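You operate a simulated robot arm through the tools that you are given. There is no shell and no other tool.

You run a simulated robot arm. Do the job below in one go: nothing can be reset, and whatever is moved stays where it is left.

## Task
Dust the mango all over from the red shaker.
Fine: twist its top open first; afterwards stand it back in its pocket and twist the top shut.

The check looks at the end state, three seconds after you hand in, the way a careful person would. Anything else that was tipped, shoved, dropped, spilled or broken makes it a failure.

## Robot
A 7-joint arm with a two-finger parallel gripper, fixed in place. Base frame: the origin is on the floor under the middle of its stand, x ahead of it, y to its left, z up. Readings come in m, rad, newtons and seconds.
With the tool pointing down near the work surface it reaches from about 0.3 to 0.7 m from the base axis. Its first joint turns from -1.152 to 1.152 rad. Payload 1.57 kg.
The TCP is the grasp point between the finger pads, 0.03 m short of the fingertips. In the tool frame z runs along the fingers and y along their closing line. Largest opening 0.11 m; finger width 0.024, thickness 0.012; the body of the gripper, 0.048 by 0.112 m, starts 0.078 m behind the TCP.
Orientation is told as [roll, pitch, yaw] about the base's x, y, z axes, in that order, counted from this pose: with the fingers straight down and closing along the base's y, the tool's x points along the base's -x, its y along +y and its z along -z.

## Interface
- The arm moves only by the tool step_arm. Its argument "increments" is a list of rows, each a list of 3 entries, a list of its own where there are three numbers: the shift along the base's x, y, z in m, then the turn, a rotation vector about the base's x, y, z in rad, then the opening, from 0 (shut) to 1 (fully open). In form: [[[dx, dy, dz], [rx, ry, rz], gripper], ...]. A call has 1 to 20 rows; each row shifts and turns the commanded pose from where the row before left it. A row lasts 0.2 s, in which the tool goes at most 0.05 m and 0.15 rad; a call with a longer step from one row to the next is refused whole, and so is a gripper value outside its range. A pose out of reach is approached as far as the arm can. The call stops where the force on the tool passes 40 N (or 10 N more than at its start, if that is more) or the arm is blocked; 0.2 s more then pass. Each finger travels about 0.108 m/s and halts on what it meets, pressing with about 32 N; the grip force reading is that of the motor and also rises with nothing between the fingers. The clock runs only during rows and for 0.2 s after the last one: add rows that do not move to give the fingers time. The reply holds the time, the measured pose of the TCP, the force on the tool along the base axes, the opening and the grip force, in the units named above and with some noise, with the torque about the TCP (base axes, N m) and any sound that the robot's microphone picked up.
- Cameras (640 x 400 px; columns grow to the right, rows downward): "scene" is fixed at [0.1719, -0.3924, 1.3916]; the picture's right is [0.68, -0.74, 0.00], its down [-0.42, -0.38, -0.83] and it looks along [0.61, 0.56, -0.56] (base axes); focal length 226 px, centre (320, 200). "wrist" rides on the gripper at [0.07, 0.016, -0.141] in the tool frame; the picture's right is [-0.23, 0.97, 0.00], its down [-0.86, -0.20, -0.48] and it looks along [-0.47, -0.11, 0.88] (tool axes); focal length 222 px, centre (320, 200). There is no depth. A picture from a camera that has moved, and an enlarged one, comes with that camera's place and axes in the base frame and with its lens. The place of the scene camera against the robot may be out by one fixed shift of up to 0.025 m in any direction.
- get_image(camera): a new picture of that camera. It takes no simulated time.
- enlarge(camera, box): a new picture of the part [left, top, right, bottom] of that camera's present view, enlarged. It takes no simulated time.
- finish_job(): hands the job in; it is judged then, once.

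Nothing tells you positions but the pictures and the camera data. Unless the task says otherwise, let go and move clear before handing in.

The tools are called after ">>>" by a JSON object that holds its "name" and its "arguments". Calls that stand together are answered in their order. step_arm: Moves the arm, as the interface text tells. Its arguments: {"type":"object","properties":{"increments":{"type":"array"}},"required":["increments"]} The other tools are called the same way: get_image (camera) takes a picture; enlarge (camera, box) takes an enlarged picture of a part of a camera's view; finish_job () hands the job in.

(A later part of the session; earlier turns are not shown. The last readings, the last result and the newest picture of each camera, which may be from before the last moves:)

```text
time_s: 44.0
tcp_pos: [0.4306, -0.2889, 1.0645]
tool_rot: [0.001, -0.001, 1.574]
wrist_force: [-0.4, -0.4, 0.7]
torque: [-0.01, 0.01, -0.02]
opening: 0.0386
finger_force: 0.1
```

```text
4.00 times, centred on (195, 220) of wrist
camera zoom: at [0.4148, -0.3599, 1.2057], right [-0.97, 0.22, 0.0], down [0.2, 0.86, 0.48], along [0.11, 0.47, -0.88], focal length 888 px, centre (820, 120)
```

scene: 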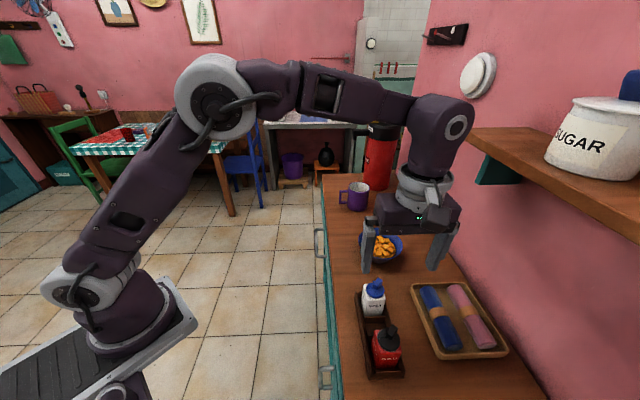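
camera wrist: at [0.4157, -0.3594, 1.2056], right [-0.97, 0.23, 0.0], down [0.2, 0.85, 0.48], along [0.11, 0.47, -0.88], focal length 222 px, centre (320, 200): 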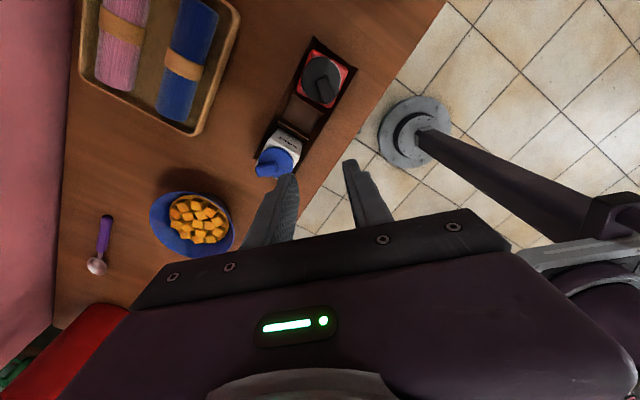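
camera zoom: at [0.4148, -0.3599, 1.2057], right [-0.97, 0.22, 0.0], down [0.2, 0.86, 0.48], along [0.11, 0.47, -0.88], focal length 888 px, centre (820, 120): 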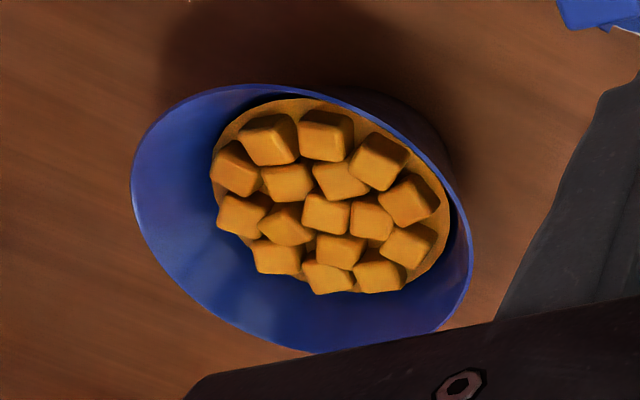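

At the stop, the notch shows a black layer lying on a silver-edged plate. Before carrying the shaker I'd like to understand this, so I'll re-grip at the same place, nudge gently past the stop, and zoom in on what appears.

>>> {"name": "step_arm", "arguments": {"increments": [[[-0.004, -0.015, 0.0], [0, 0, 0.07], 0.35], [[-0.004, -0.015, 0.0], [0, 0, 0.07], 0.35], [[-0.004, -0.015, 0.0], [0, 0, 0], 0.35], [[-0.004, -0.015, -0.03], [0, 0, 0], 0.35], [[0, 0, -0.03], [0, 0, 0], 0.35], [[0, 0, -0.02], [0, 0, 0], 0.35], [[0, 0, 0], [0, 0, 0], 0.15], [[0, 0, 0], [0, 0, 0], 0.0], [[0, 0, 0], [0, 0, 0], 0.0]]}}

>>> {"name": "enlarge", "arguments": {"camera": "wrist", "box": [260, 110, 390, 220]}}

```text
time_s: 46.0
tcp_pos: [0.4125, -0.3497, 0.9842]
tool_rot: [-0.001, -0.001, 1.715]
wrist_force: [-3.8, -1.3, 0.0]
torque: [-0.08, 0.28, -0.07]
opening: 0.0121
finger_force: 29.7
```

```text
3.64 times, centred on (325, 165) of wrist
camera zoom: at [0.4083, -0.4218, 1.1257], right [-1.0, 0.09, 0.0], down [0.08, 0.87, 0.48], along [0.04, 0.48, -0.88], focal length 808 px, centre (302, 327)
```

zoom: 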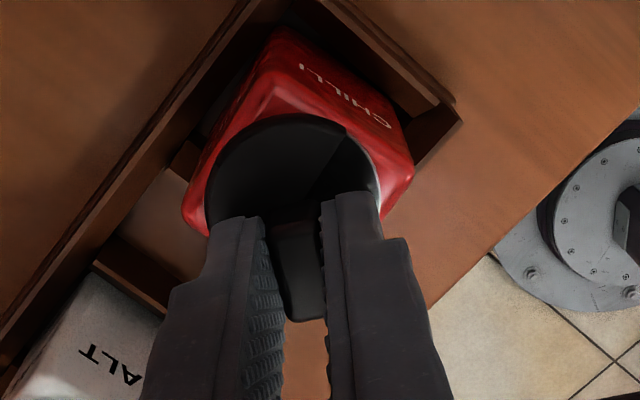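

>>> {"name": "step_arm", "arguments": {"increments": [[[-0.00097, -0.00019, 0], [0, 0, 0.1], 0], [[-0.00095, -0.00028, 0], [0, 0, 0.1], 0], [[-0.00046, -0.00018, 0], [0, 0, 0.05], 0], [[0, 0, 0], [0, 0, 0], 0]]}}

>>> {"name": "enlarge", "arguments": {"camera": "wrist", "box": [300, 130, 350, 180]}}

>>> {"name": "enlarge", "arguments": {"camera": "scene", "box": [372, 325, 402, 357]}}

>>> {"name": "enlarge", "arguments": {"camera": "wrist", "box": [260, 110, 390, 220]}}

```text
time_s: 47.0
tcp_pos: [0.4116, -0.3494, 0.9842]
tool_rot: [0.0, 0.001, 1.966]
wrist_force: [-1.7, -4.3, -3.4]
torque: [-0.27, 0.21, -0.52]
opening: 0.0131
finger_force: 29.7
```

```text
8.00 times, centred on (325, 155) of wrist
camera zoom: at [0.4244, -0.4214, 1.126], right [-0.99, -0.16, 0.0], down [-0.14, 0.87, 0.48], along [-0.08, 0.47, -0.88], focal length 1777 px, centre (280, 560)
```

zoom: 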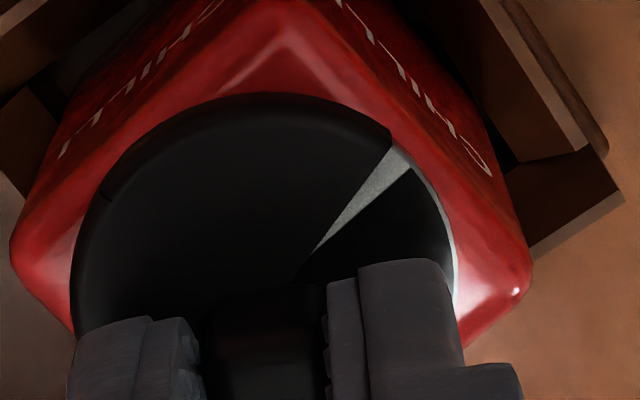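

```text
12.50 times, centred on (387, 341) of scene
camera zoom: at [0.1719, -0.3926, 1.3915], right [0.68, -0.74, 0.0], down [-0.42, -0.38, -0.83], along [0.61, 0.56, -0.56], focal length 2826 px, centre (-518, -1562)
```

zoom: 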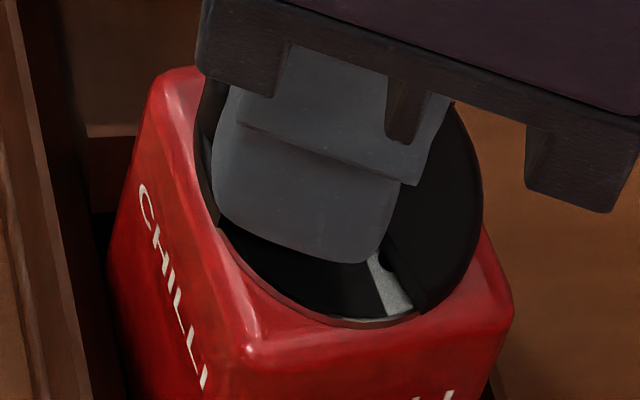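

```text
3.64 times, centred on (325, 165) of wrist
camera zoom: at [0.4244, -0.4214, 1.126], right [-0.99, -0.16, 0.0], down [-0.14, 0.87, 0.48], along [-0.08, 0.47, -0.88], focal length 808 px, centre (302, 327)
```

zoom: 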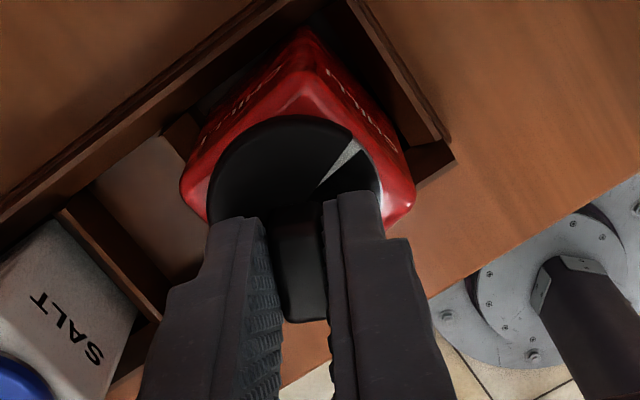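

A plain grey wedge shows again at 0.5 N·m. To tell a springy stop from friction, I'll back off a little and see whether the torque fades while the wedge closes.

>>> {"name": "step_arm", "arguments": {"increments": [[[0.00046, 0.00018, 0], [0, 0, -0.05], 0], [[0.00048, 0.00014, 0], [0, 0, -0.05], 0], [[0, 0, 0], [0, 0, 0], 0]]}}

>>> {"name": "enlarge", "arguments": {"camera": "wrist", "box": [300, 130, 350, 180]}}

>>> {"name": "enlarge", "arguments": {"camera": "scene", "box": [360, 315, 405, 365]}}

```text
time_s: 47.8
tcp_pos: [0.4121, -0.3501, 0.9855]
tool_rot: [0.001, -0.001, 1.864]
wrist_force: [-2.4, -1.9, -0.9]
torque: [-0.13, 0.29, -0.36]
opening: 0.0122
finger_force: 28.8
```

```text
8.00 times, centred on (325, 155) of wrist
camera zoom: at [0.4174, -0.4222, 1.126], right [-1.0, -0.06, 0.0], down [-0.06, 0.88, 0.48], along [-0.03, 0.48, -0.88], focal length 1777 px, centre (280, 560)
```

zoom: 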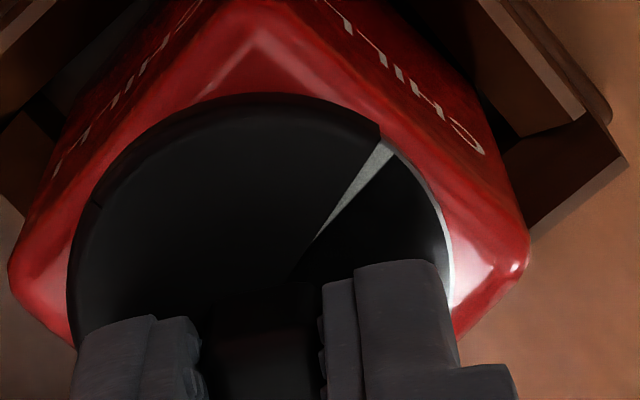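

```text
8.00 times, centred on (382, 340) of scene
camera zoom: at [0.1719, -0.3925, 1.3916], right [0.68, -0.74, 0.0], down [-0.42, -0.38, -0.83], along [0.61, 0.56, -0.56], focal length 1809 px, centre (-180, -920)
```

zoom: 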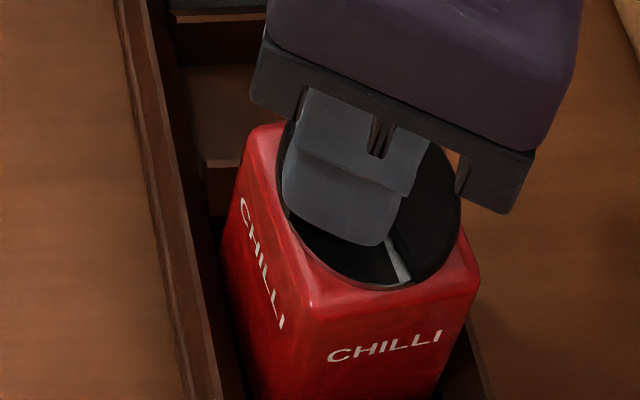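

The torque faded as the wedge closed, so this is a springy hard stop at about 90° and there's no further detent. I'll release it at the stop and try the horizontal grasp orientation (fingers toward the wall, camera on top) high above the caddy.

>>> {"name": "step_arm", "arguments": {"increments": [[[0.001, 0.0003, 0], [0, 0, -0.1], 0.0], [[0, 0, 0], [0, 0, 0], 0.2], [[0, 0, 0], [0, 0, 0], 0.35], [[0, 0, 0.02], [0, 0, 0], 0.35], [[0, 0, 0.03], [0, 0, 0], 0.35], [[0, 0, 0.035], [0, 0, 0], 0.35], [[0, 0, 0.035], [0, 0, 0.12], 0.6], [[0, 0, 0], [0, 0, 0.12], 0.6], [[0, 0, 0], [0, 0, 0.12], 0.6], [[0, 0, 0], [0, 0, 0.12], 0.6], [[0, 0, 0], [0, 0, 0.11], 0.6], [[0, 0, 0], [0, 0, 0], 0.6]]}}

>>> {"name": "get_image", "arguments": {"camera": "wrist"}}

>>> {"name": "get_image", "arguments": {"camera": "scene"}}

```text
time_s: 50.4
tcp_pos: [0.4128, -0.3494, 1.1046]
tool_rot: [-0.001, 0.0, 2.356]
wrist_force: [0.5, 0.3, -0.3]
torque: [0.0, -0.01, 0.0]
opening: 0.0661
finger_force: 0.0
```

```text
taken
camera wrist: at [0.4516, -0.4109, 1.246], right [-0.85, -0.53, 0.0], down [-0.46, 0.75, 0.48], along [-0.25, 0.41, -0.88], focal length 222 px, centre (320, 200)
```

wrist: 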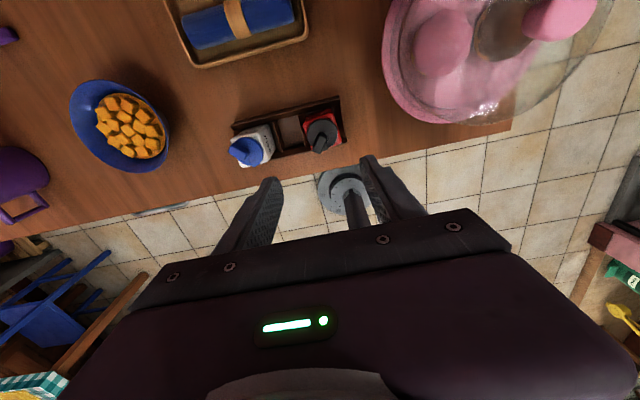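

```text
taken
```

scene: 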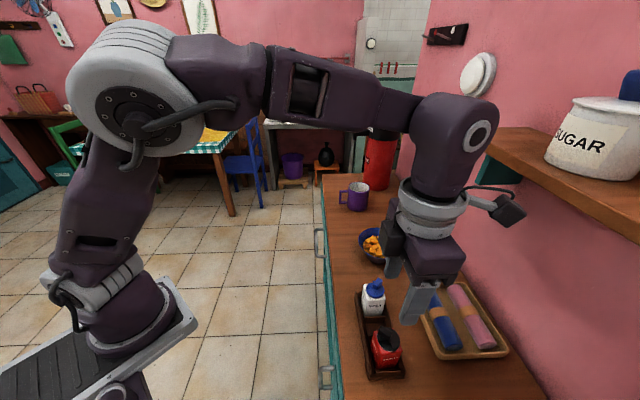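

>>> {"name": "enlarge", "arguments": {"camera": "wrist", "box": [220, 90, 360, 180]}}

>>> {"name": "enlarge", "arguments": {"camera": "wrist", "box": [60, 60, 190, 180]}}

>>> {"name": "enlarge", "arguments": {"camera": "scene", "box": [360, 315, 405, 365]}}

```text
4.44 times, centred on (290, 135) of wrist
camera zoom: at [0.4516, -0.4109, 1.246], right [-0.85, -0.53, 0.0], down [-0.46, 0.75, 0.48], along [-0.25, 0.41, -0.88], focal length 987 px, centre (453, 489)
```

zoom: 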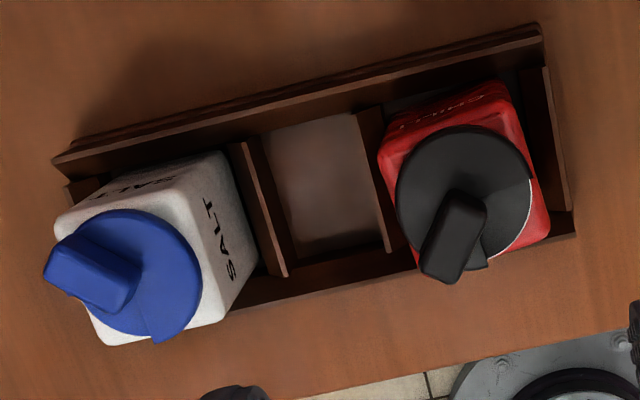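

```text
3.33 times, centred on (125, 120) of wrist
camera zoom: at [0.4516, -0.4109, 1.246], right [-0.85, -0.53, 0.0], down [-0.46, 0.75, 0.48], along [-0.25, 0.41, -0.88], focal length 740 px, centre (970, 467)
```

zoom: 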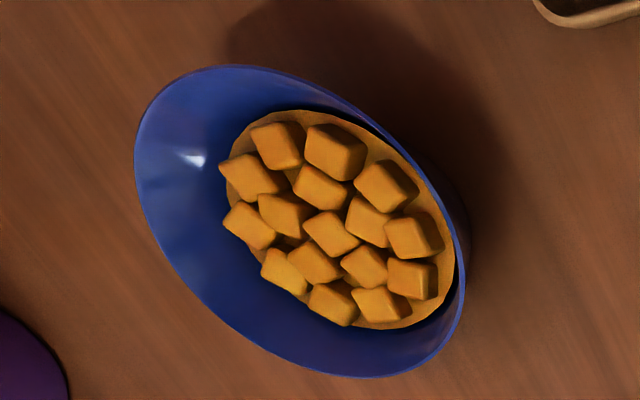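

```text
8.00 times, centred on (382, 340) of scene
camera zoom: at [0.1719, -0.3924, 1.3916], right [0.68, -0.74, 0.0], down [-0.42, -0.38, -0.83], along [0.61, 0.56, -0.56], focal length 1809 px, centre (-180, -920)
```

zoom: 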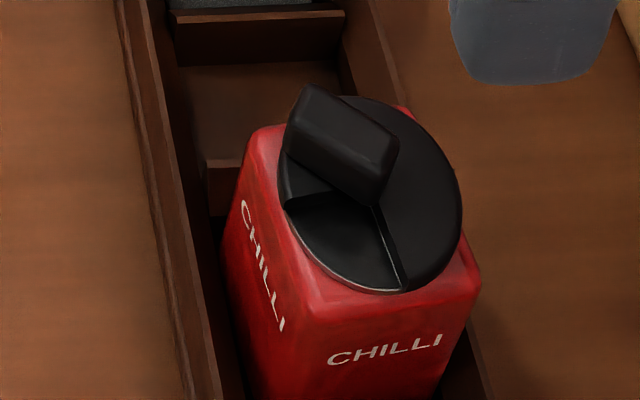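

The bowl's rim centre fixes nicely at about (0.673, -0.200, 0.90). I'll now pitch the tool up toward horizontal in place, checking that the arm follows.

>>> {"name": "step_arm", "arguments": {"increments": [[[0, 0, 0], [-0.1, -0.1, 0], 0.6], [[0, 0, 0], [-0.1, -0.1, 0], 0.6], [[0, 0, 0], [-0.1, -0.1, 0], 0.6], [[0, 0, 0], [-0.1, -0.1, 0], 0.6], [[0, 0, 0], [-0.1, -0.1, 0], 0.6], [[0, 0, 0], [0, 0, 0], 0.6]]}}

>>> {"name": "get_image", "arguments": {"camera": "scene"}}

```text
time_s: 51.8
tcp_pos: [0.4135, -0.3497, 1.1045]
tool_rot: [-0.002, 0.709, 2.354]
wrist_force: [0.9, 1.5, 0.8]
torque: [0.0, 0.0, -0.02]
opening: 0.0657
finger_force: 0.1
```

```text
taken
```

scene: 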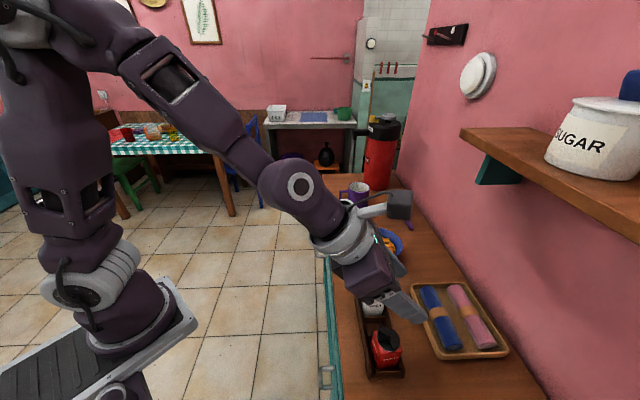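

>>> {"name": "step_arm", "arguments": {"increments": [[[0, 0, 0], [-0.1015, -0.1015, 0], 0.6], [[0, 0, 0], [-0.1015, -0.1015, 0], 0.6], [[0, 0, 0], [-0.1015, -0.1015, 0], 0.6], [[0, 0, 0], [-0.1015, -0.1015, 0], 0.6], [[0, 0, 0], [-0.1015, -0.1015, 0], 0.6], [[0, 0, 0], [-0.1015, -0.1015, 0], 0.6], [[0, 0, 0], [0, 0, 0], 0.6]]}}

>>> {"name": "get_image", "arguments": {"camera": "scene"}}

>>> {"name": "get_image", "arguments": {"camera": "wrist"}}

```text
time_s: 53.4
tcp_pos: [0.4225, -0.3553, 1.1239]
tool_rot: [-0.931, 1.569, 1.422]
wrist_force: [-0.8, 0.1, -0.6]
torque: [-0.01, 0.02, -0.03]
opening: 0.0662
finger_force: 0.1
out of reach, approached as far as the arm can: row 5, 6
```

```text
taken
```

scene: 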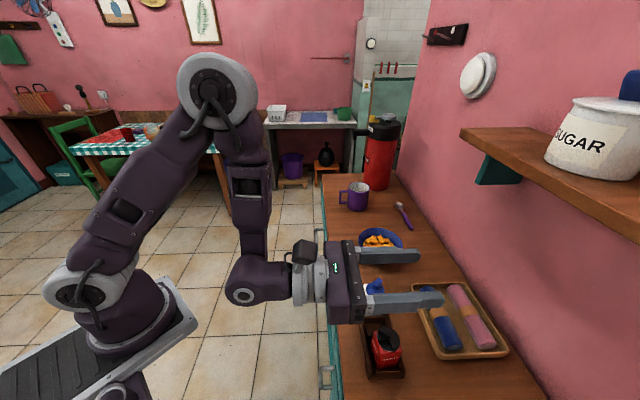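

```text
taken
camera wrist: at [0.3117, -0.2667, 1.1934], right [-0.69, -0.69, -0.23], down [-0.2, 0.48, -0.85], along [0.7, -0.54, -0.47], focal length 222 px, centre (320, 200)
```

wrist: 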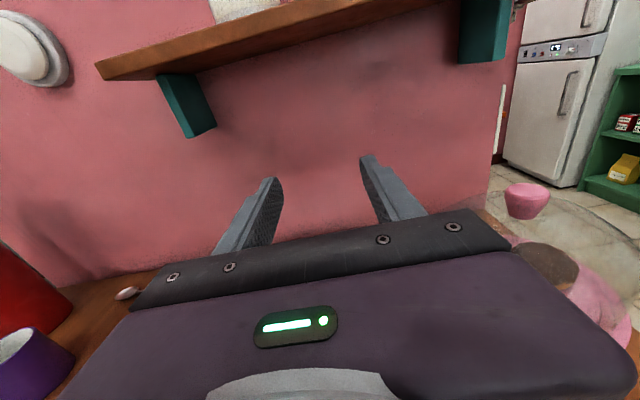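

The arm nearly reaches horizontal here, limited because it's folded close in, and it should have more room lower down. I'll straddle the shaker from above with horizontal fingers, starting with a short test descent and checking alignment.

>>> {"name": "step_arm", "arguments": {"increments": [[[0, 0, -0.03], [0, 0, 0], 0.75], [[0, 0, -0.03], [0, 0, 0], 0.75], [[0, 0, 0], [0, 0, 0], 0.75]]}}

>>> {"name": "enlarge", "arguments": {"camera": "scene", "box": [290, 210, 470, 390]}}

>>> {"name": "get_image", "arguments": {"camera": "wrist"}}

```text
time_s: 54.2
tcp_pos: [0.4211, -0.3559, 1.0644]
tool_rot: [-1.18, 1.571, 1.177]
wrist_force: [-0.1, 0.5, -0.4]
torque: [-0.01, 0.01, 0.0]
opening: 0.0823
finger_force: 0.0
```

```text
2.22 times, centred on (380, 300) of scene
camera zoom: at [0.1719, -0.3924, 1.3916], right [0.68, -0.74, 0.0], down [-0.42, -0.38, -0.83], along [0.61, 0.56, -0.56], focal length 502 px, centre (187, -22)
```

zoom: 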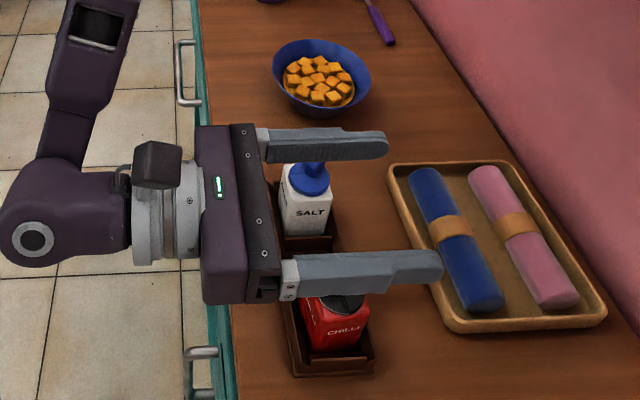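

```text
taken
camera wrist: at [0.3104, -0.2685, 1.1341], right [-0.69, -0.69, -0.23], down [-0.2, 0.48, -0.85], along [0.7, -0.54, -0.47], focal length 222 px, centre (320, 200)
```

wrist: 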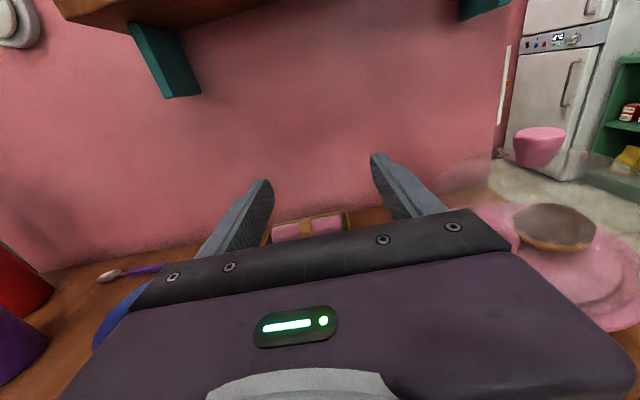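

The pose follows well now (horizontal, z = 1.064). I'll centre over the red shaker and come down to just above its fin, then check before straddling it.

>>> {"name": "step_arm", "arguments": {"increments": [[[-0.0028, -0.0012, -0.02], [0, 0, 0], 0.75], [[-0.0028, -0.0012, -0.02], [0, 0, 0], 0.75], [[0, 0, -0.02], [0, 0, 0], 0.75], [[0, 0, 0], [0, 0, 0], 0.75]]}}

>>> {"name": "enlarge", "arguments": {"camera": "scene", "box": [320, 260, 430, 390]}}

>>> {"name": "get_image", "arguments": {"camera": "wrist"}}

```text
time_s: 55.2
tcp_pos: [0.4157, -0.3569, 1.0032]
tool_rot: [-0.845, 1.569, 1.512]
wrist_force: [0.0, 0.9, -0.7]
torque: [0.02, 0.02, -0.01]
opening: 0.0822
finger_force: 0.0
```

```text
3.08 times, centred on (375, 325) of scene
camera zoom: at [0.1719, -0.3924, 1.3916], right [0.68, -0.74, 0.0], down [-0.42, -0.38, -0.83], along [0.61, 0.56, -0.56], focal length 696 px, centre (151, -185)
```

zoom: 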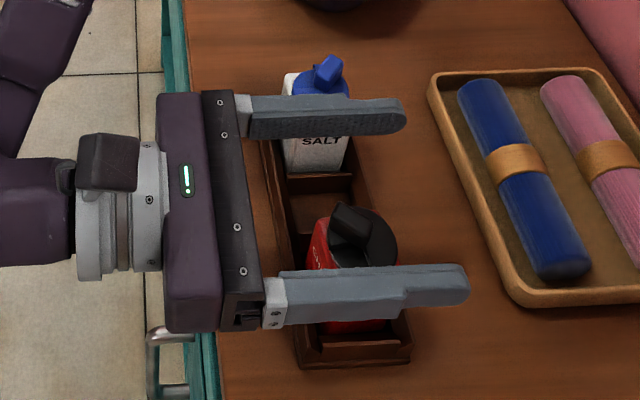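

```text
taken
camera wrist: at [0.3052, -0.2696, 1.0725], right [-0.69, -0.69, -0.23], down [-0.2, 0.48, -0.85], along [0.7, -0.54, -0.47], focal length 222 px, centre (320, 200)
```

wrist: 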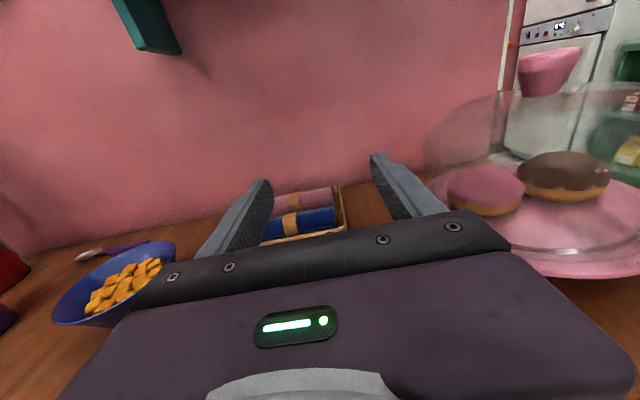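

Centred to within about 1 mm, with fingers clear of the salt and the caddy. I'll lower to the grasp height.

>>> {"name": "step_arm", "arguments": {"increments": [[[-0.0004, -0.0004, -0.025], [0, 0, 0], 0.75], [[-0.0004, -0.0004, -0.025], [0, 0, 0], 0.75], [[0, 0, -0.025], [0, 0, 0], 0.75], [[0, 0, -0.022], [0, 0, 0], 0.75], [[0, 0, 0], [0, 0, 0], 0.75]]}}

>>> {"name": "enlarge", "arguments": {"camera": "scene", "box": [320, 260, 430, 390]}}

>>> {"name": "get_image", "arguments": {"camera": "wrist"}}

```text
time_s: 56.4
tcp_pos: [0.4154, -0.3565, 0.9087]
tool_rot: [-0.819, 1.568, 1.536]
wrist_force: [0.4, 0.3, 0.2]
torque: [0.02, 0.01, -0.01]
opening: 0.0826
finger_force: 0.0
```

```text
3.08 times, centred on (375, 325) of scene
camera zoom: at [0.1719, -0.3924, 1.3916], right [0.68, -0.74, 0.0], down [-0.42, -0.38, -0.83], along [0.61, 0.56, -0.56], focal length 696 px, centre (151, -185)
```

zoom: 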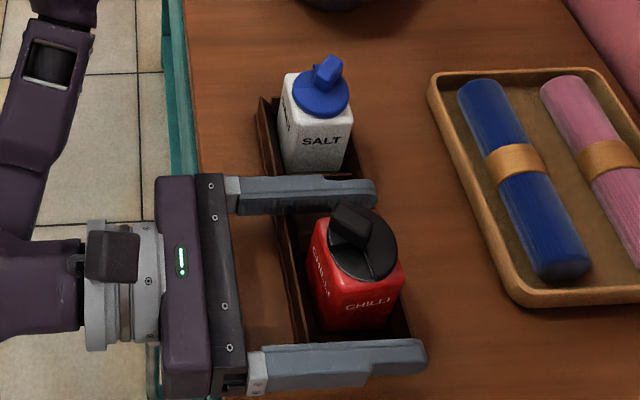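

```text
taken
camera wrist: at [0.3047, -0.2692, 0.9775], right [-0.69, -0.69, -0.23], down [-0.2, 0.48, -0.85], along [0.7, -0.54, -0.47], focal length 222 px, centre (320, 200)
```

wrist: 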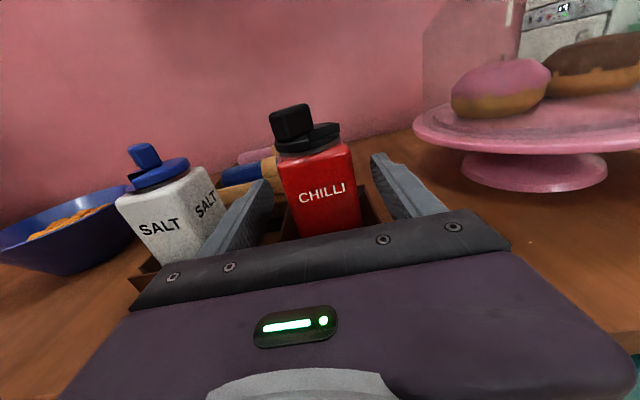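

The fingers straddle the chilli shaker cleanly. I'll zoom in on the cap from this low angle before gripping.

>>> {"name": "enlarge", "arguments": {"camera": "wrist", "box": [245, 90, 395, 240]}}

>>> {"name": "enlarge", "arguments": {"camera": "wrist", "box": [105, 130, 245, 270]}}

```text
2.67 times, centred on (320, 165) of wrist
camera zoom: at [0.3047, -0.2692, 0.9775], right [-0.69, -0.69, -0.23], down [-0.2, 0.48, -0.85], along [0.7, -0.54, -0.47], focal length 592 px, centre (320, 293)
```

zoom: 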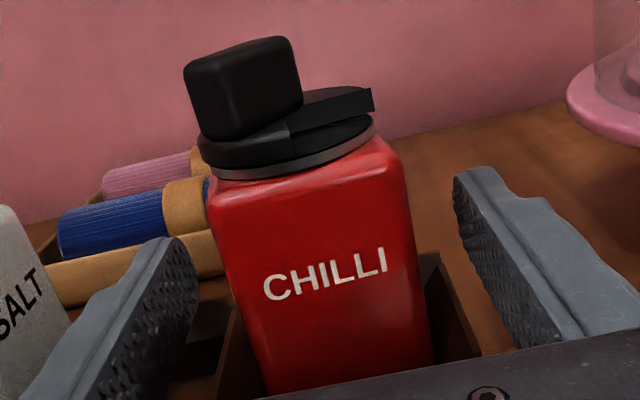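

```text
2.86 times, centred on (175, 200) of wrist
camera zoom: at [0.3047, -0.2692, 0.9775], right [-0.69, -0.69, -0.23], down [-0.2, 0.48, -0.85], along [0.7, -0.54, -0.47], focal length 635 px, centre (734, 200)
```

zoom: 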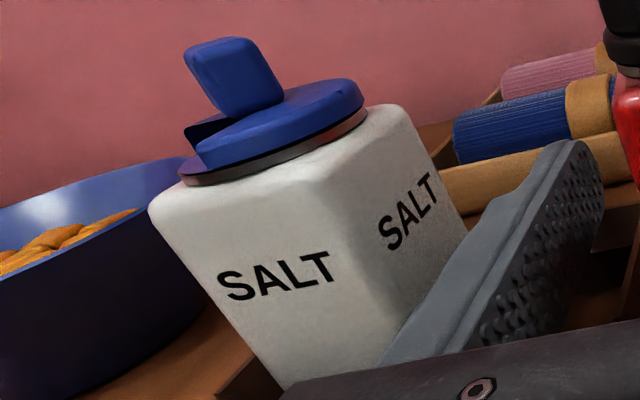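

I can see the silver sieve plate under the cap. I'll close on the body now, which should also square it up.

>>> {"name": "step_arm", "arguments": {"increments": [[[0, 0, 0], [0, 0, 0], 0.55], [[0, 0, 0], [0, 0, 0], 0.45], [[0, 0, 0], [0, 0, 0], 0.3], [[0, 0, 0], [0, 0, 0], 0.2], [[0, 0, 0], [0, 0, 0], 0.2], [[0, 0, 0], [0, 0, 0], 0.2]]}}

>>> {"name": "enlarge", "arguments": {"camera": "wrist", "box": [225, 80, 415, 240]}}

>>> {"name": "enlarge", "arguments": {"camera": "scene", "box": [320, 260, 430, 390]}}

```text
time_s: 57.8
tcp_pos: [0.4148, -0.3565, 0.9078]
tool_rot: [-0.759, 1.569, 1.598]
wrist_force: [-0.8, 0.7, -0.7]
torque: [-0.01, 0.07, -0.01]
opening: 0.0437
finger_force: 31.9
```

```text
2.50 times, centred on (320, 160) of wrist
camera zoom: at [0.3048, -0.2692, 0.9778], right [-0.69, -0.69, -0.23], down [-0.2, 0.48, -0.85], along [0.7, -0.54, -0.47], focal length 555 px, centre (320, 300)
```

zoom: 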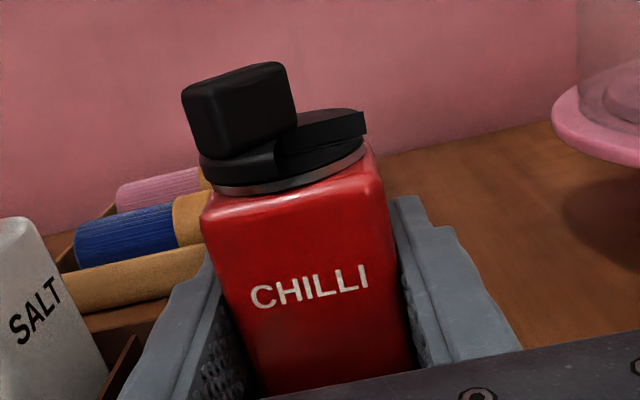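

```text
3.08 times, centred on (375, 325) of scene
camera zoom: at [0.1719, -0.3924, 1.3916], right [0.68, -0.74, 0.0], down [-0.42, -0.38, -0.83], along [0.61, 0.56, -0.56], focal length 696 px, centre (151, -185)
```

zoom: 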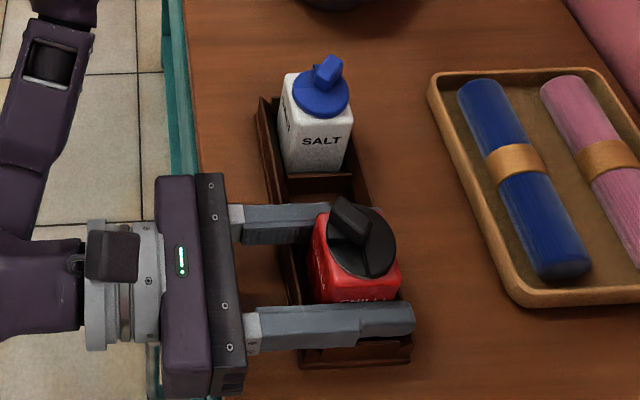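

The grip is firm (0.044 m opening) and the body is squared. I'll note the grasp pose as (0.415, -0.3565, 0.908) for returning it, and lift straight up.

>>> {"name": "step_arm", "arguments": {"increments": [[[0, 0, 0.01], [0, 0, 0], 0.2], [[0, 0, 0.02], [0, 0, 0], 0.2], [[0, 0, 0.03], [0, 0, 0], 0.2], [[0, 0, 0.03], [0, 0, 0], 0.2], [[0, 0, 0.03], [0, 0, 0], 0.2], [[0, 0, 0.03], [0, 0, 0], 0.2], [[0, 0, 0], [0, 0, 0], 0.2]]}}

>>> {"name": "enlarge", "arguments": {"camera": "scene", "box": [300, 220, 450, 390]}}

>>> {"name": "enlarge", "arguments": {"camera": "wrist", "box": [225, 80, 415, 240]}}

```text
time_s: 59.4
tcp_pos: [0.4183, -0.3574, 1.0579]
tool_rot: [-0.614, 1.568, 1.742]
wrist_force: [0.3, 0.4, -1.7]
torque: [0.01, 0.02, 0.05]
opening: 0.0438
finger_force: 32.2
```

```text
2.35 times, centred on (375, 305) of scene
camera zoom: at [0.1719, -0.3925, 1.3916], right [0.68, -0.74, 0.0], down [-0.42, -0.38, -0.83], along [0.61, 0.56, -0.56], focal length 532 px, centre (191, -47)
```

zoom: 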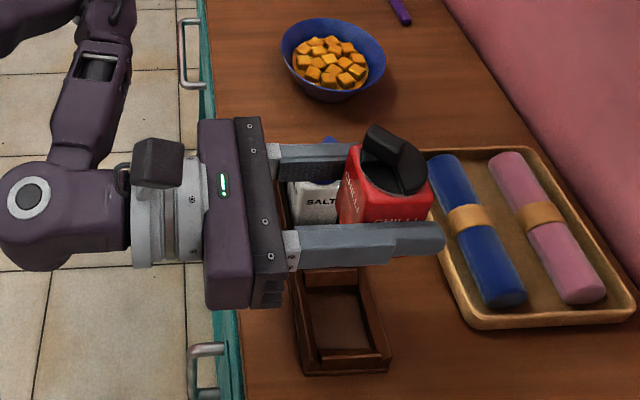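

```text
2.50 times, centred on (320, 160) of wrist
camera zoom: at [0.3075, -0.2698, 1.1273], right [-0.69, -0.69, -0.23], down [-0.2, 0.48, -0.85], along [0.7, -0.54, -0.47], focal length 555 px, centre (320, 300)
```

zoom: 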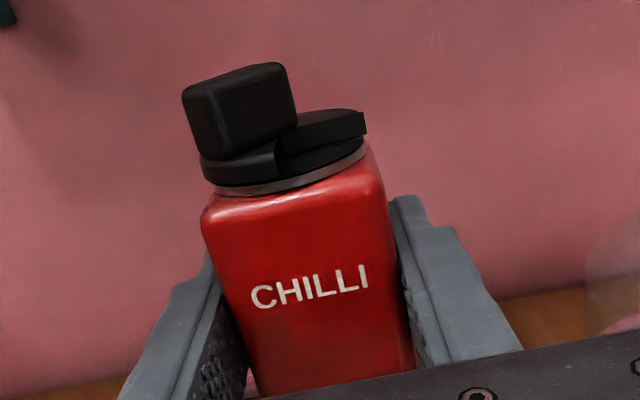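

The shaker is lifted cleanly. I'll carry it upright along the counter, over the salt, to above the bowl.

>>> {"name": "step_arm", "arguments": {"increments": [[[0, 0, 0.02], [0, 0, 0], 0.2], [[0.0127, 0.0078, 0.0], [0, 0, 0], 0.2], [[0.0255, 0.0157, 0.0], [0, 0, 0], 0.2], [[0.0255, 0.0157, 0.0], [0, 0, 0], 0.2], [[0.0255, 0.0157, 0.0], [0, 0, 0], 0.2], [[0.0255, 0.0157, 0.0], [0, 0, 0], 0.2], [[0.0255, 0.0157, 0.0], [0, 0, 0], 0.2], [[0.0255, 0.0157, 0.0], [0, 0, 0], 0.2], [[0.0255, 0.0157, 0.0], [0, 0, 0], 0.2], [[0.0255, 0.0157, 0.0], [0, 0, 0], 0.2], [[0.0255, 0.0157, 0.0], [0, 0, 0], 0.2], [[0.0127, 0.0079, 0.0], [0, 0, 0], 0.2], [[0, 0, 0], [0, 0, 0], 0.2]]}}

>>> {"name": "get_image", "arguments": {"camera": "scene"}}

>>> {"name": "get_image", "arguments": {"camera": "wrist"}}

```text
time_s: 62.2
tcp_pos: [0.6709, -0.201, 1.0777]
tool_rot: [-0.716, 1.567, 1.64]
wrist_force: [0.6, -0.1, -0.8]
torque: [-0.03, 0.03, 0.0]
opening: 0.0438
finger_force: 32.0
```

```text
taken
```

scene: 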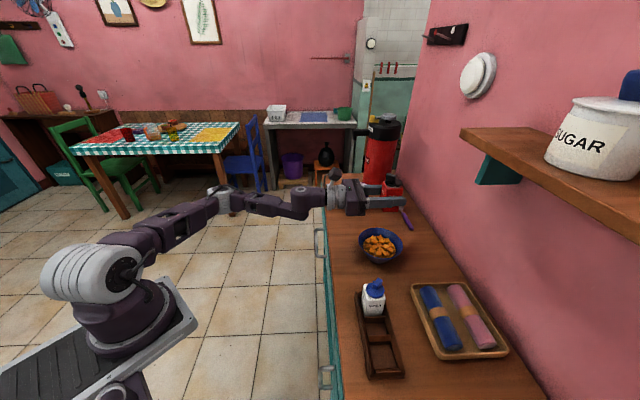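

```text
taken
camera wrist: at [0.5602, -0.113, 1.1477], right [-0.69, -0.69, -0.23], down [-0.2, 0.48, -0.85], along [0.7, -0.54, -0.47], focal length 222 px, centre (320, 200)
```

wrist: 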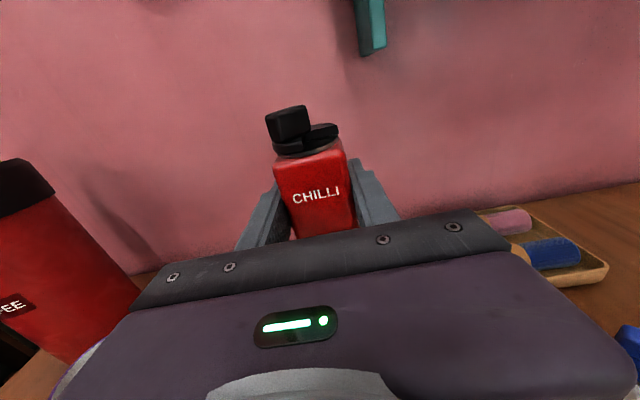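

The shaker is upright above the bowl and the arm reaches comfortably. I'll start tipping by rolling about the tool axis, keeping the cap above the bowl's centre and stopping before horizontal.

>>> {"name": "step_arm", "arguments": {"increments": [[[0.0026, 0.0026, 0.0016], [0.099, -0.099, 0], 0.2], [[0.0026, 0.0026, 0.0016], [0.099, -0.099, 0], 0.2], [[0.0026, 0.0026, 0.0016], [0.099, -0.099, 0], 0.2], [[0.0026, 0.0026, 0.0016], [0.099, -0.099, 0], 0.2], [[0.0026, 0.0026, 0.0016], [0.099, -0.099, 0], 0.2], [[0.0026, 0.0026, 0.0016], [0.099, -0.099, 0], 0.2], [[0.0026, 0.0026, 0.0016], [0.099, -0.099, 0], 0.2], [[0.0026, 0.0026, 0.0016], [0.099, -0.099, 0], 0.2], [[0, 0, 0], [0, 0, 0], 0.2]]}}

>>> {"name": "get_image", "arguments": {"camera": "wrist"}}

>>> {"name": "enlarge", "arguments": {"camera": "scene", "box": [300, 140, 440, 290]}}

```text
time_s: 64.2
tcp_pos: [0.6915, -0.1794, 1.0887]
tool_rot: [-1.568, 0.446, 0.786]
wrist_force: [0.5, 0.1, -2.3]
torque: [0.0, -0.01, 0.0]
opening: 0.0437
finger_force: 31.8
```

```text
taken
camera wrist: at [0.5426, -0.1297, 1.1043], right [-0.15, -0.15, -0.98], down [0.27, 0.94, -0.19], along [0.95, -0.29, -0.1], focal length 222 px, centre (320, 200)
```

wrist: 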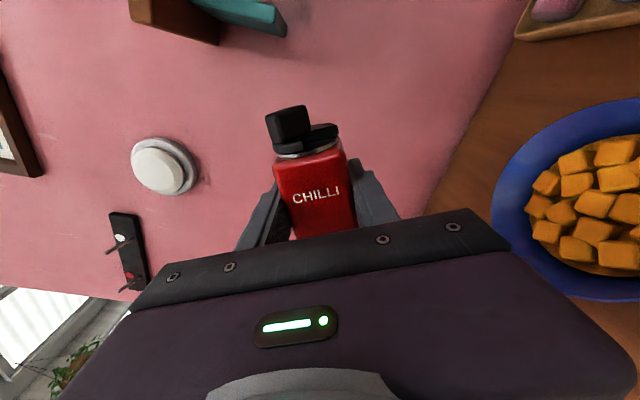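

```text
2.67 times, centred on (370, 215) of scene
camera zoom: at [0.1719, -0.3924, 1.3916], right [0.68, -0.74, 0.0], down [-0.42, -0.38, -0.83], along [0.61, 0.56, -0.56], focal length 603 px, centre (187, 160)
```

zoom: 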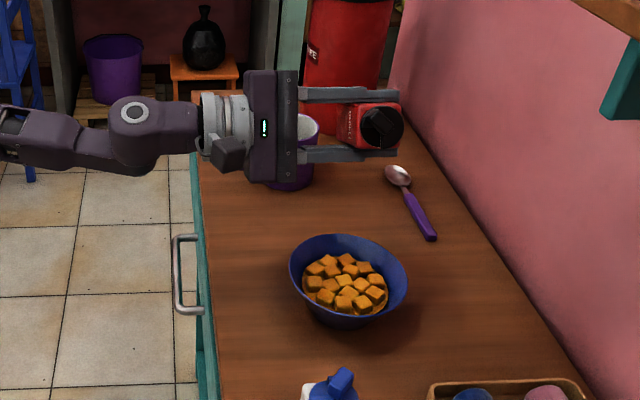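

Rolling works well, and the cap is over the bowl. I'll continue to fully inverted, keeping the cap centred on the bowl and lowering a little.

>>> {"name": "step_arm", "arguments": {"increments": [[[0.0017, 0.0017, -0.0009], [0.1021, -0.1021, 0], 0.2], [[0.0011, 0.0011, -0.0008], [0.1021, -0.1021, 0], 0.2], [[0.0006, 0.0006, -0.0007], [0.1021, -0.1021, 0], 0.2], [[0.0001, 0.0001, -0.0006], [0.1021, -0.1021, 0], 0.2], [[-0.0005, -0.0005, -0.0008], [0.1021, -0.1021, 0], 0.2], [[-0.0009, -0.0009, -0.001], [0.1021, -0.1021, 0], 0.2], [[-0.0016, -0.0016, -0.0013], [0.1021, -0.1021, 0], 0.2], [[-0.002, -0.002, -0.0016], [0.1021, -0.1021, 0], 0.2], [[-0.0024, -0.0024, -0.0022], [0.1021, -0.1021, 0], 0.2], [[-0.0027, -0.0027, -0.0028], [0.1021, -0.1021, 0], 0.2], [[-0.003, -0.003, -0.0034], [0.1021, -0.1021, 0], 0.2], [[-0.0033, -0.0033, -0.0041], [0.1021, -0.1021, 0], 0.2], [[-0.0035, -0.0035, -0.0049], [0.1021, -0.1021, 0], 0.2], [[-0.0035, -0.0035, -0.0056], [0.1021, -0.1021, 0], 0.2], [[0, 0, 0], [0, 0, 0], 0.2]]}}

>>> {"name": "get_image", "arguments": {"camera": "wrist"}}

>>> {"name": "enlarge", "arguments": {"camera": "scene", "box": [300, 140, 440, 290]}}

```text
time_s: 67.4
tcp_pos: [0.6724, -0.1997, 1.0598]
tool_rot: [2.113, -1.568, -2.898]
wrist_force: [-0.7, -1.1, -0.7]
torque: [-0.02, 0.01, -0.02]
opening: 0.0438
finger_force: 31.8
```

```text
taken
camera wrist: at [0.5852, -0.0889, 0.9892], right [0.69, 0.69, 0.23], down [-0.48, 0.2, 0.85], along [0.54, -0.7, 0.47], focal length 222 px, centre (320, 200)
```

wrist: 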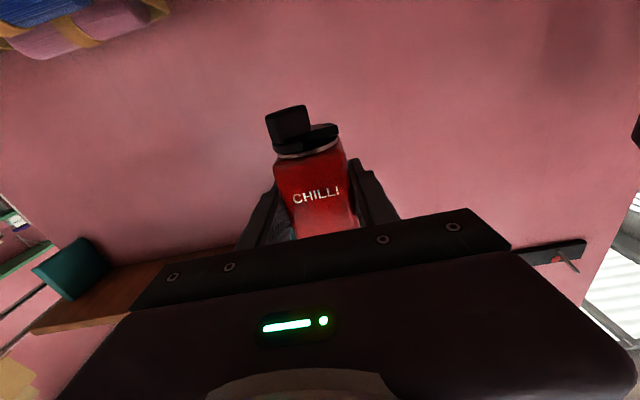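

```text
2.67 times, centred on (370, 215) of scene
camera zoom: at [0.1719, -0.3925, 1.3916], right [0.68, -0.74, 0.0], down [-0.42, -0.38, -0.83], along [0.61, 0.56, -0.56], focal length 603 px, centre (187, 160)
```

zoom: 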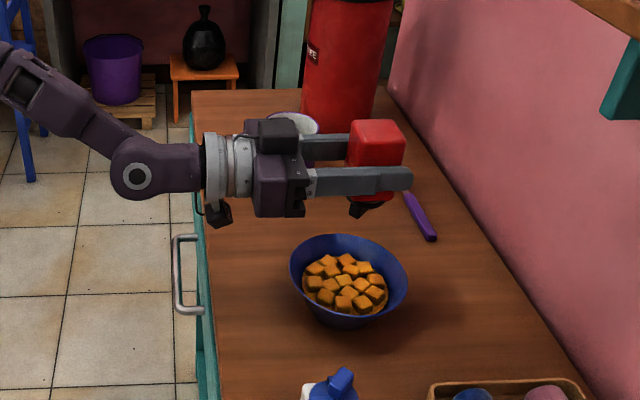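

Fully inverted over the bowl, with nothing on the mango yet. I'll lower a little, give a few vertical shakes, and look for dust.

>>> {"name": "step_arm", "arguments": {"increments": [[[0, 0, -0.02], [0, 0, 0], 0.2], [[0, 0, 0.02], [0, 0, 0], 0.2], [[0, 0, -0.025], [0, 0, 0], 0.2], [[0, 0, 0.025], [0, 0, 0], 0.2], [[0, 0, -0.025], [0, 0, 0], 0.2], [[0, 0, 0.025], [0, 0, 0], 0.2], [[0, 0, -0.025], [0, 0, 0], 0.2], [[0, 0, 0], [0, 0, 0], 0.2]]}}

>>> {"name": "enlarge", "arguments": {"camera": "scene", "box": [340, 170, 430, 280]}}

>>> {"name": "get_image", "arguments": {"camera": "wrist"}}

```text
time_s: 69.2
tcp_pos: [0.6722, -0.197, 1.0343]
tool_rot: [2.571, -1.568, 2.926]
wrist_force: [-0.2, -0.9, -1.8]
torque: [0.03, -0.02, 0.0]
opening: 0.0437
finger_force: 31.8
```

```text
3.64 times, centred on (385, 225) of scene
camera zoom: at [0.1719, -0.3925, 1.3916], right [0.68, -0.74, 0.0], down [-0.42, -0.38, -0.83], along [0.61, 0.56, -0.56], focal length 822 px, centre (84, 109)
```

zoom: 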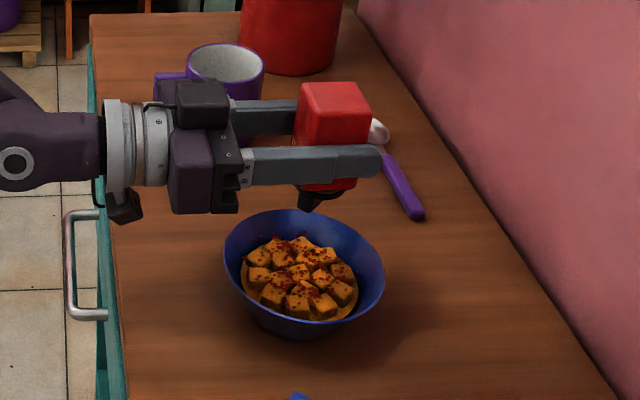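

```text
taken
camera wrist: at [0.5844, -0.0868, 0.9641], right [0.69, 0.69, 0.23], down [-0.48, 0.2, 0.85], along [0.54, -0.7, 0.47], focal length 222 px, centre (320, 200)
```

wrist: 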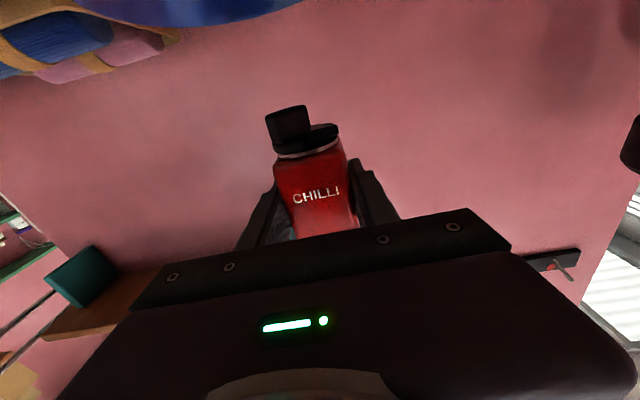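

Red chilli dust is landing on the mango, so the 90° position is open. I'll zoom in to see the coverage and check the bowl rim and counter for stray specks.

>>> {"name": "enlarge", "arguments": {"camera": "scene", "box": [350, 222, 415, 272]}}

>>> {"name": "enlarge", "arguments": {"camera": "scene", "box": [365, 232, 402, 262]}}

```text
8.00 times, centred on (382, 247) of scene
camera zoom: at [0.1719, -0.3925, 1.3916], right [0.68, -0.74, 0.0], down [-0.42, -0.38, -0.83], along [0.61, 0.56, -0.56], focal length 1809 px, centre (-180, -176)
```

zoom: 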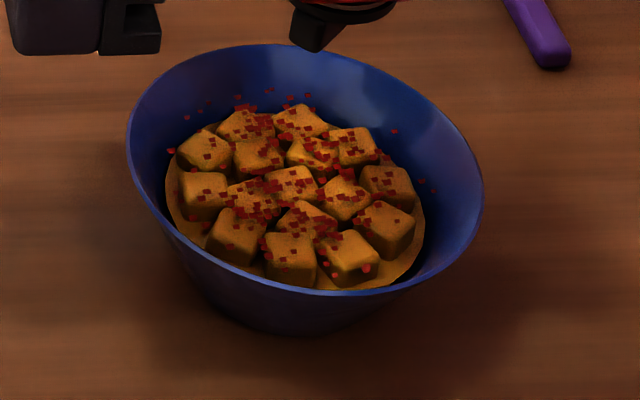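

```text
13.33 times, centred on (384, 247) of scene
camera zoom: at [0.1719, -0.3925, 1.3916], right [0.68, -0.74, 0.0], down [-0.42, -0.38, -0.83], along [0.61, 0.56, -0.56], focal length 3015 px, centre (-527, -427)
```

zoom: 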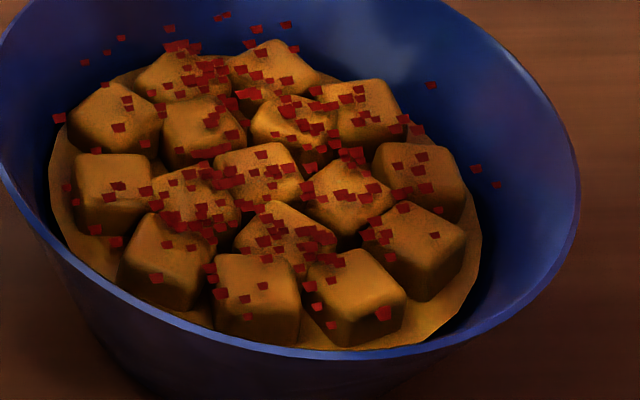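

Every cube has some chilli, but coverage is thinner on the near side because the outlet sits off the shaker's axis. I'll shift toward that side, drop slightly, and shake a few more times.

>>> {"name": "step_arm", "arguments": {"increments": [[[-0.0042, -0.0212, -0.005], [0, 0, 0], 0.2], [[0, 0, -0.015], [0, 0, 0], 0.2], [[0, 0, 0.025], [0, 0, 0], 0.2], [[0, 0, -0.025], [0, 0, 0], 0.2], [[0, 0, 0.025], [0, 0, 0], 0.2], [[0, 0, -0.025], [0, 0, 0], 0.2], [[0, 0, 0.02], [0, 0, 0], 0.2], [[0, 0, 0], [0, 0, 0], 0.2]]}}

>>> {"name": "enlarge", "arguments": {"camera": "scene", "box": [365, 232, 402, 262]}}

>>> {"name": "enlarge", "arguments": {"camera": "scene", "box": [330, 170, 440, 290]}}

```text
time_s: 71.0
tcp_pos: [0.6693, -0.2218, 1.0336]
tool_rot: [2.625, -1.571, 2.873]
wrist_force: [-0.5, 0.4, -2.1]
torque: [-0.01, -0.01, -0.05]
opening: 0.0436
finger_force: 32.4
```

```text
13.33 times, centred on (384, 247) of scene
camera zoom: at [0.1719, -0.3925, 1.3916], right [0.68, -0.74, 0.0], down [-0.42, -0.38, -0.83], along [0.61, 0.56, -0.56], focal length 3015 px, centre (-527, -427)
```

zoom: 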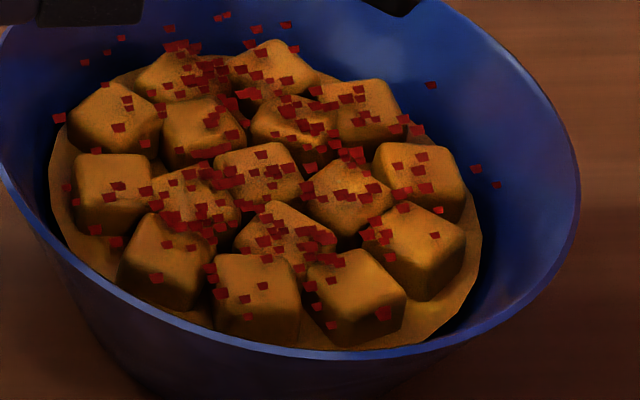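

```text
3.33 times, centred on (385, 230) of scene
camera zoom: at [0.1719, -0.3925, 1.3916], right [0.68, -0.74, 0.0], down [-0.42, -0.38, -0.83], along [0.61, 0.56, -0.56], focal length 754 px, centre (103, 100)
```

zoom: 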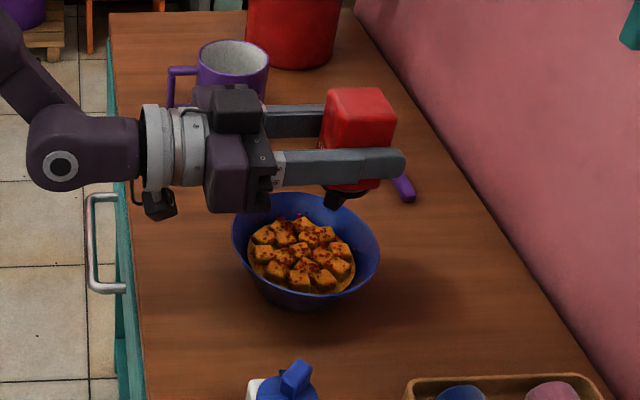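

No new specks fell this time. I'll check whether the cap is still open and how the cap looks.

>>> {"name": "get_image", "arguments": {"camera": "wrist"}}

>>> {"name": "enlarge", "arguments": {"camera": "wrist", "box": [245, 90, 395, 240]}}

>>> {"name": "enlarge", "arguments": {"camera": "scene", "box": [360, 190, 410, 240]}}

```text
taken
camera wrist: at [0.5817, -0.1118, 0.9636], right [0.69, 0.69, 0.23], down [-0.48, 0.2, 0.85], along [0.54, -0.7, 0.47], focal length 222 px, centre (320, 200)
```

wrist: 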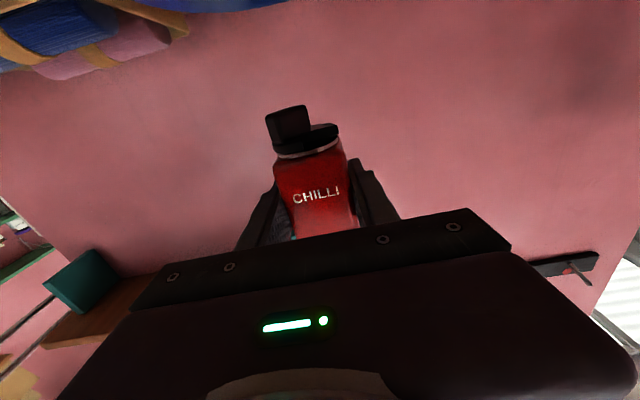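

```text
2.67 times, centred on (320, 165) of wrist
camera zoom: at [0.5817, -0.1118, 0.9636], right [0.69, 0.69, 0.23], down [-0.48, 0.2, 0.85], along [0.54, -0.7, 0.47], focal length 592 px, centre (320, 293)
```

zoom: 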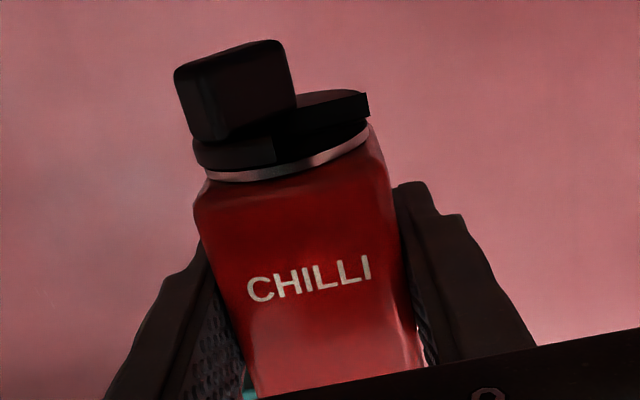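

```text
8.00 times, centred on (385, 215) of scene
camera zoom: at [0.1719, -0.3925, 1.3916], right [0.68, -0.74, 0.0], down [-0.42, -0.38, -0.83], along [0.61, 0.56, -0.56], focal length 1809 px, centre (-200, 80)
```

zoom: 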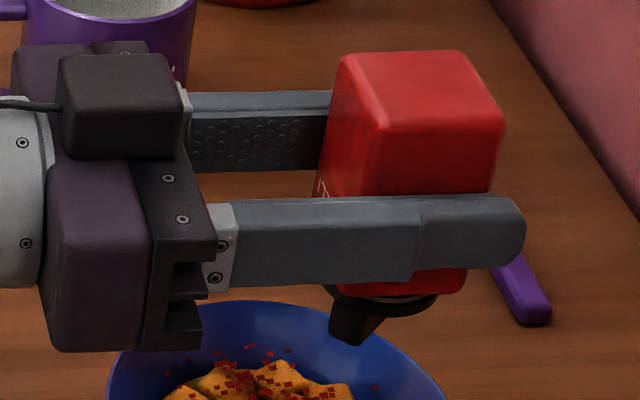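

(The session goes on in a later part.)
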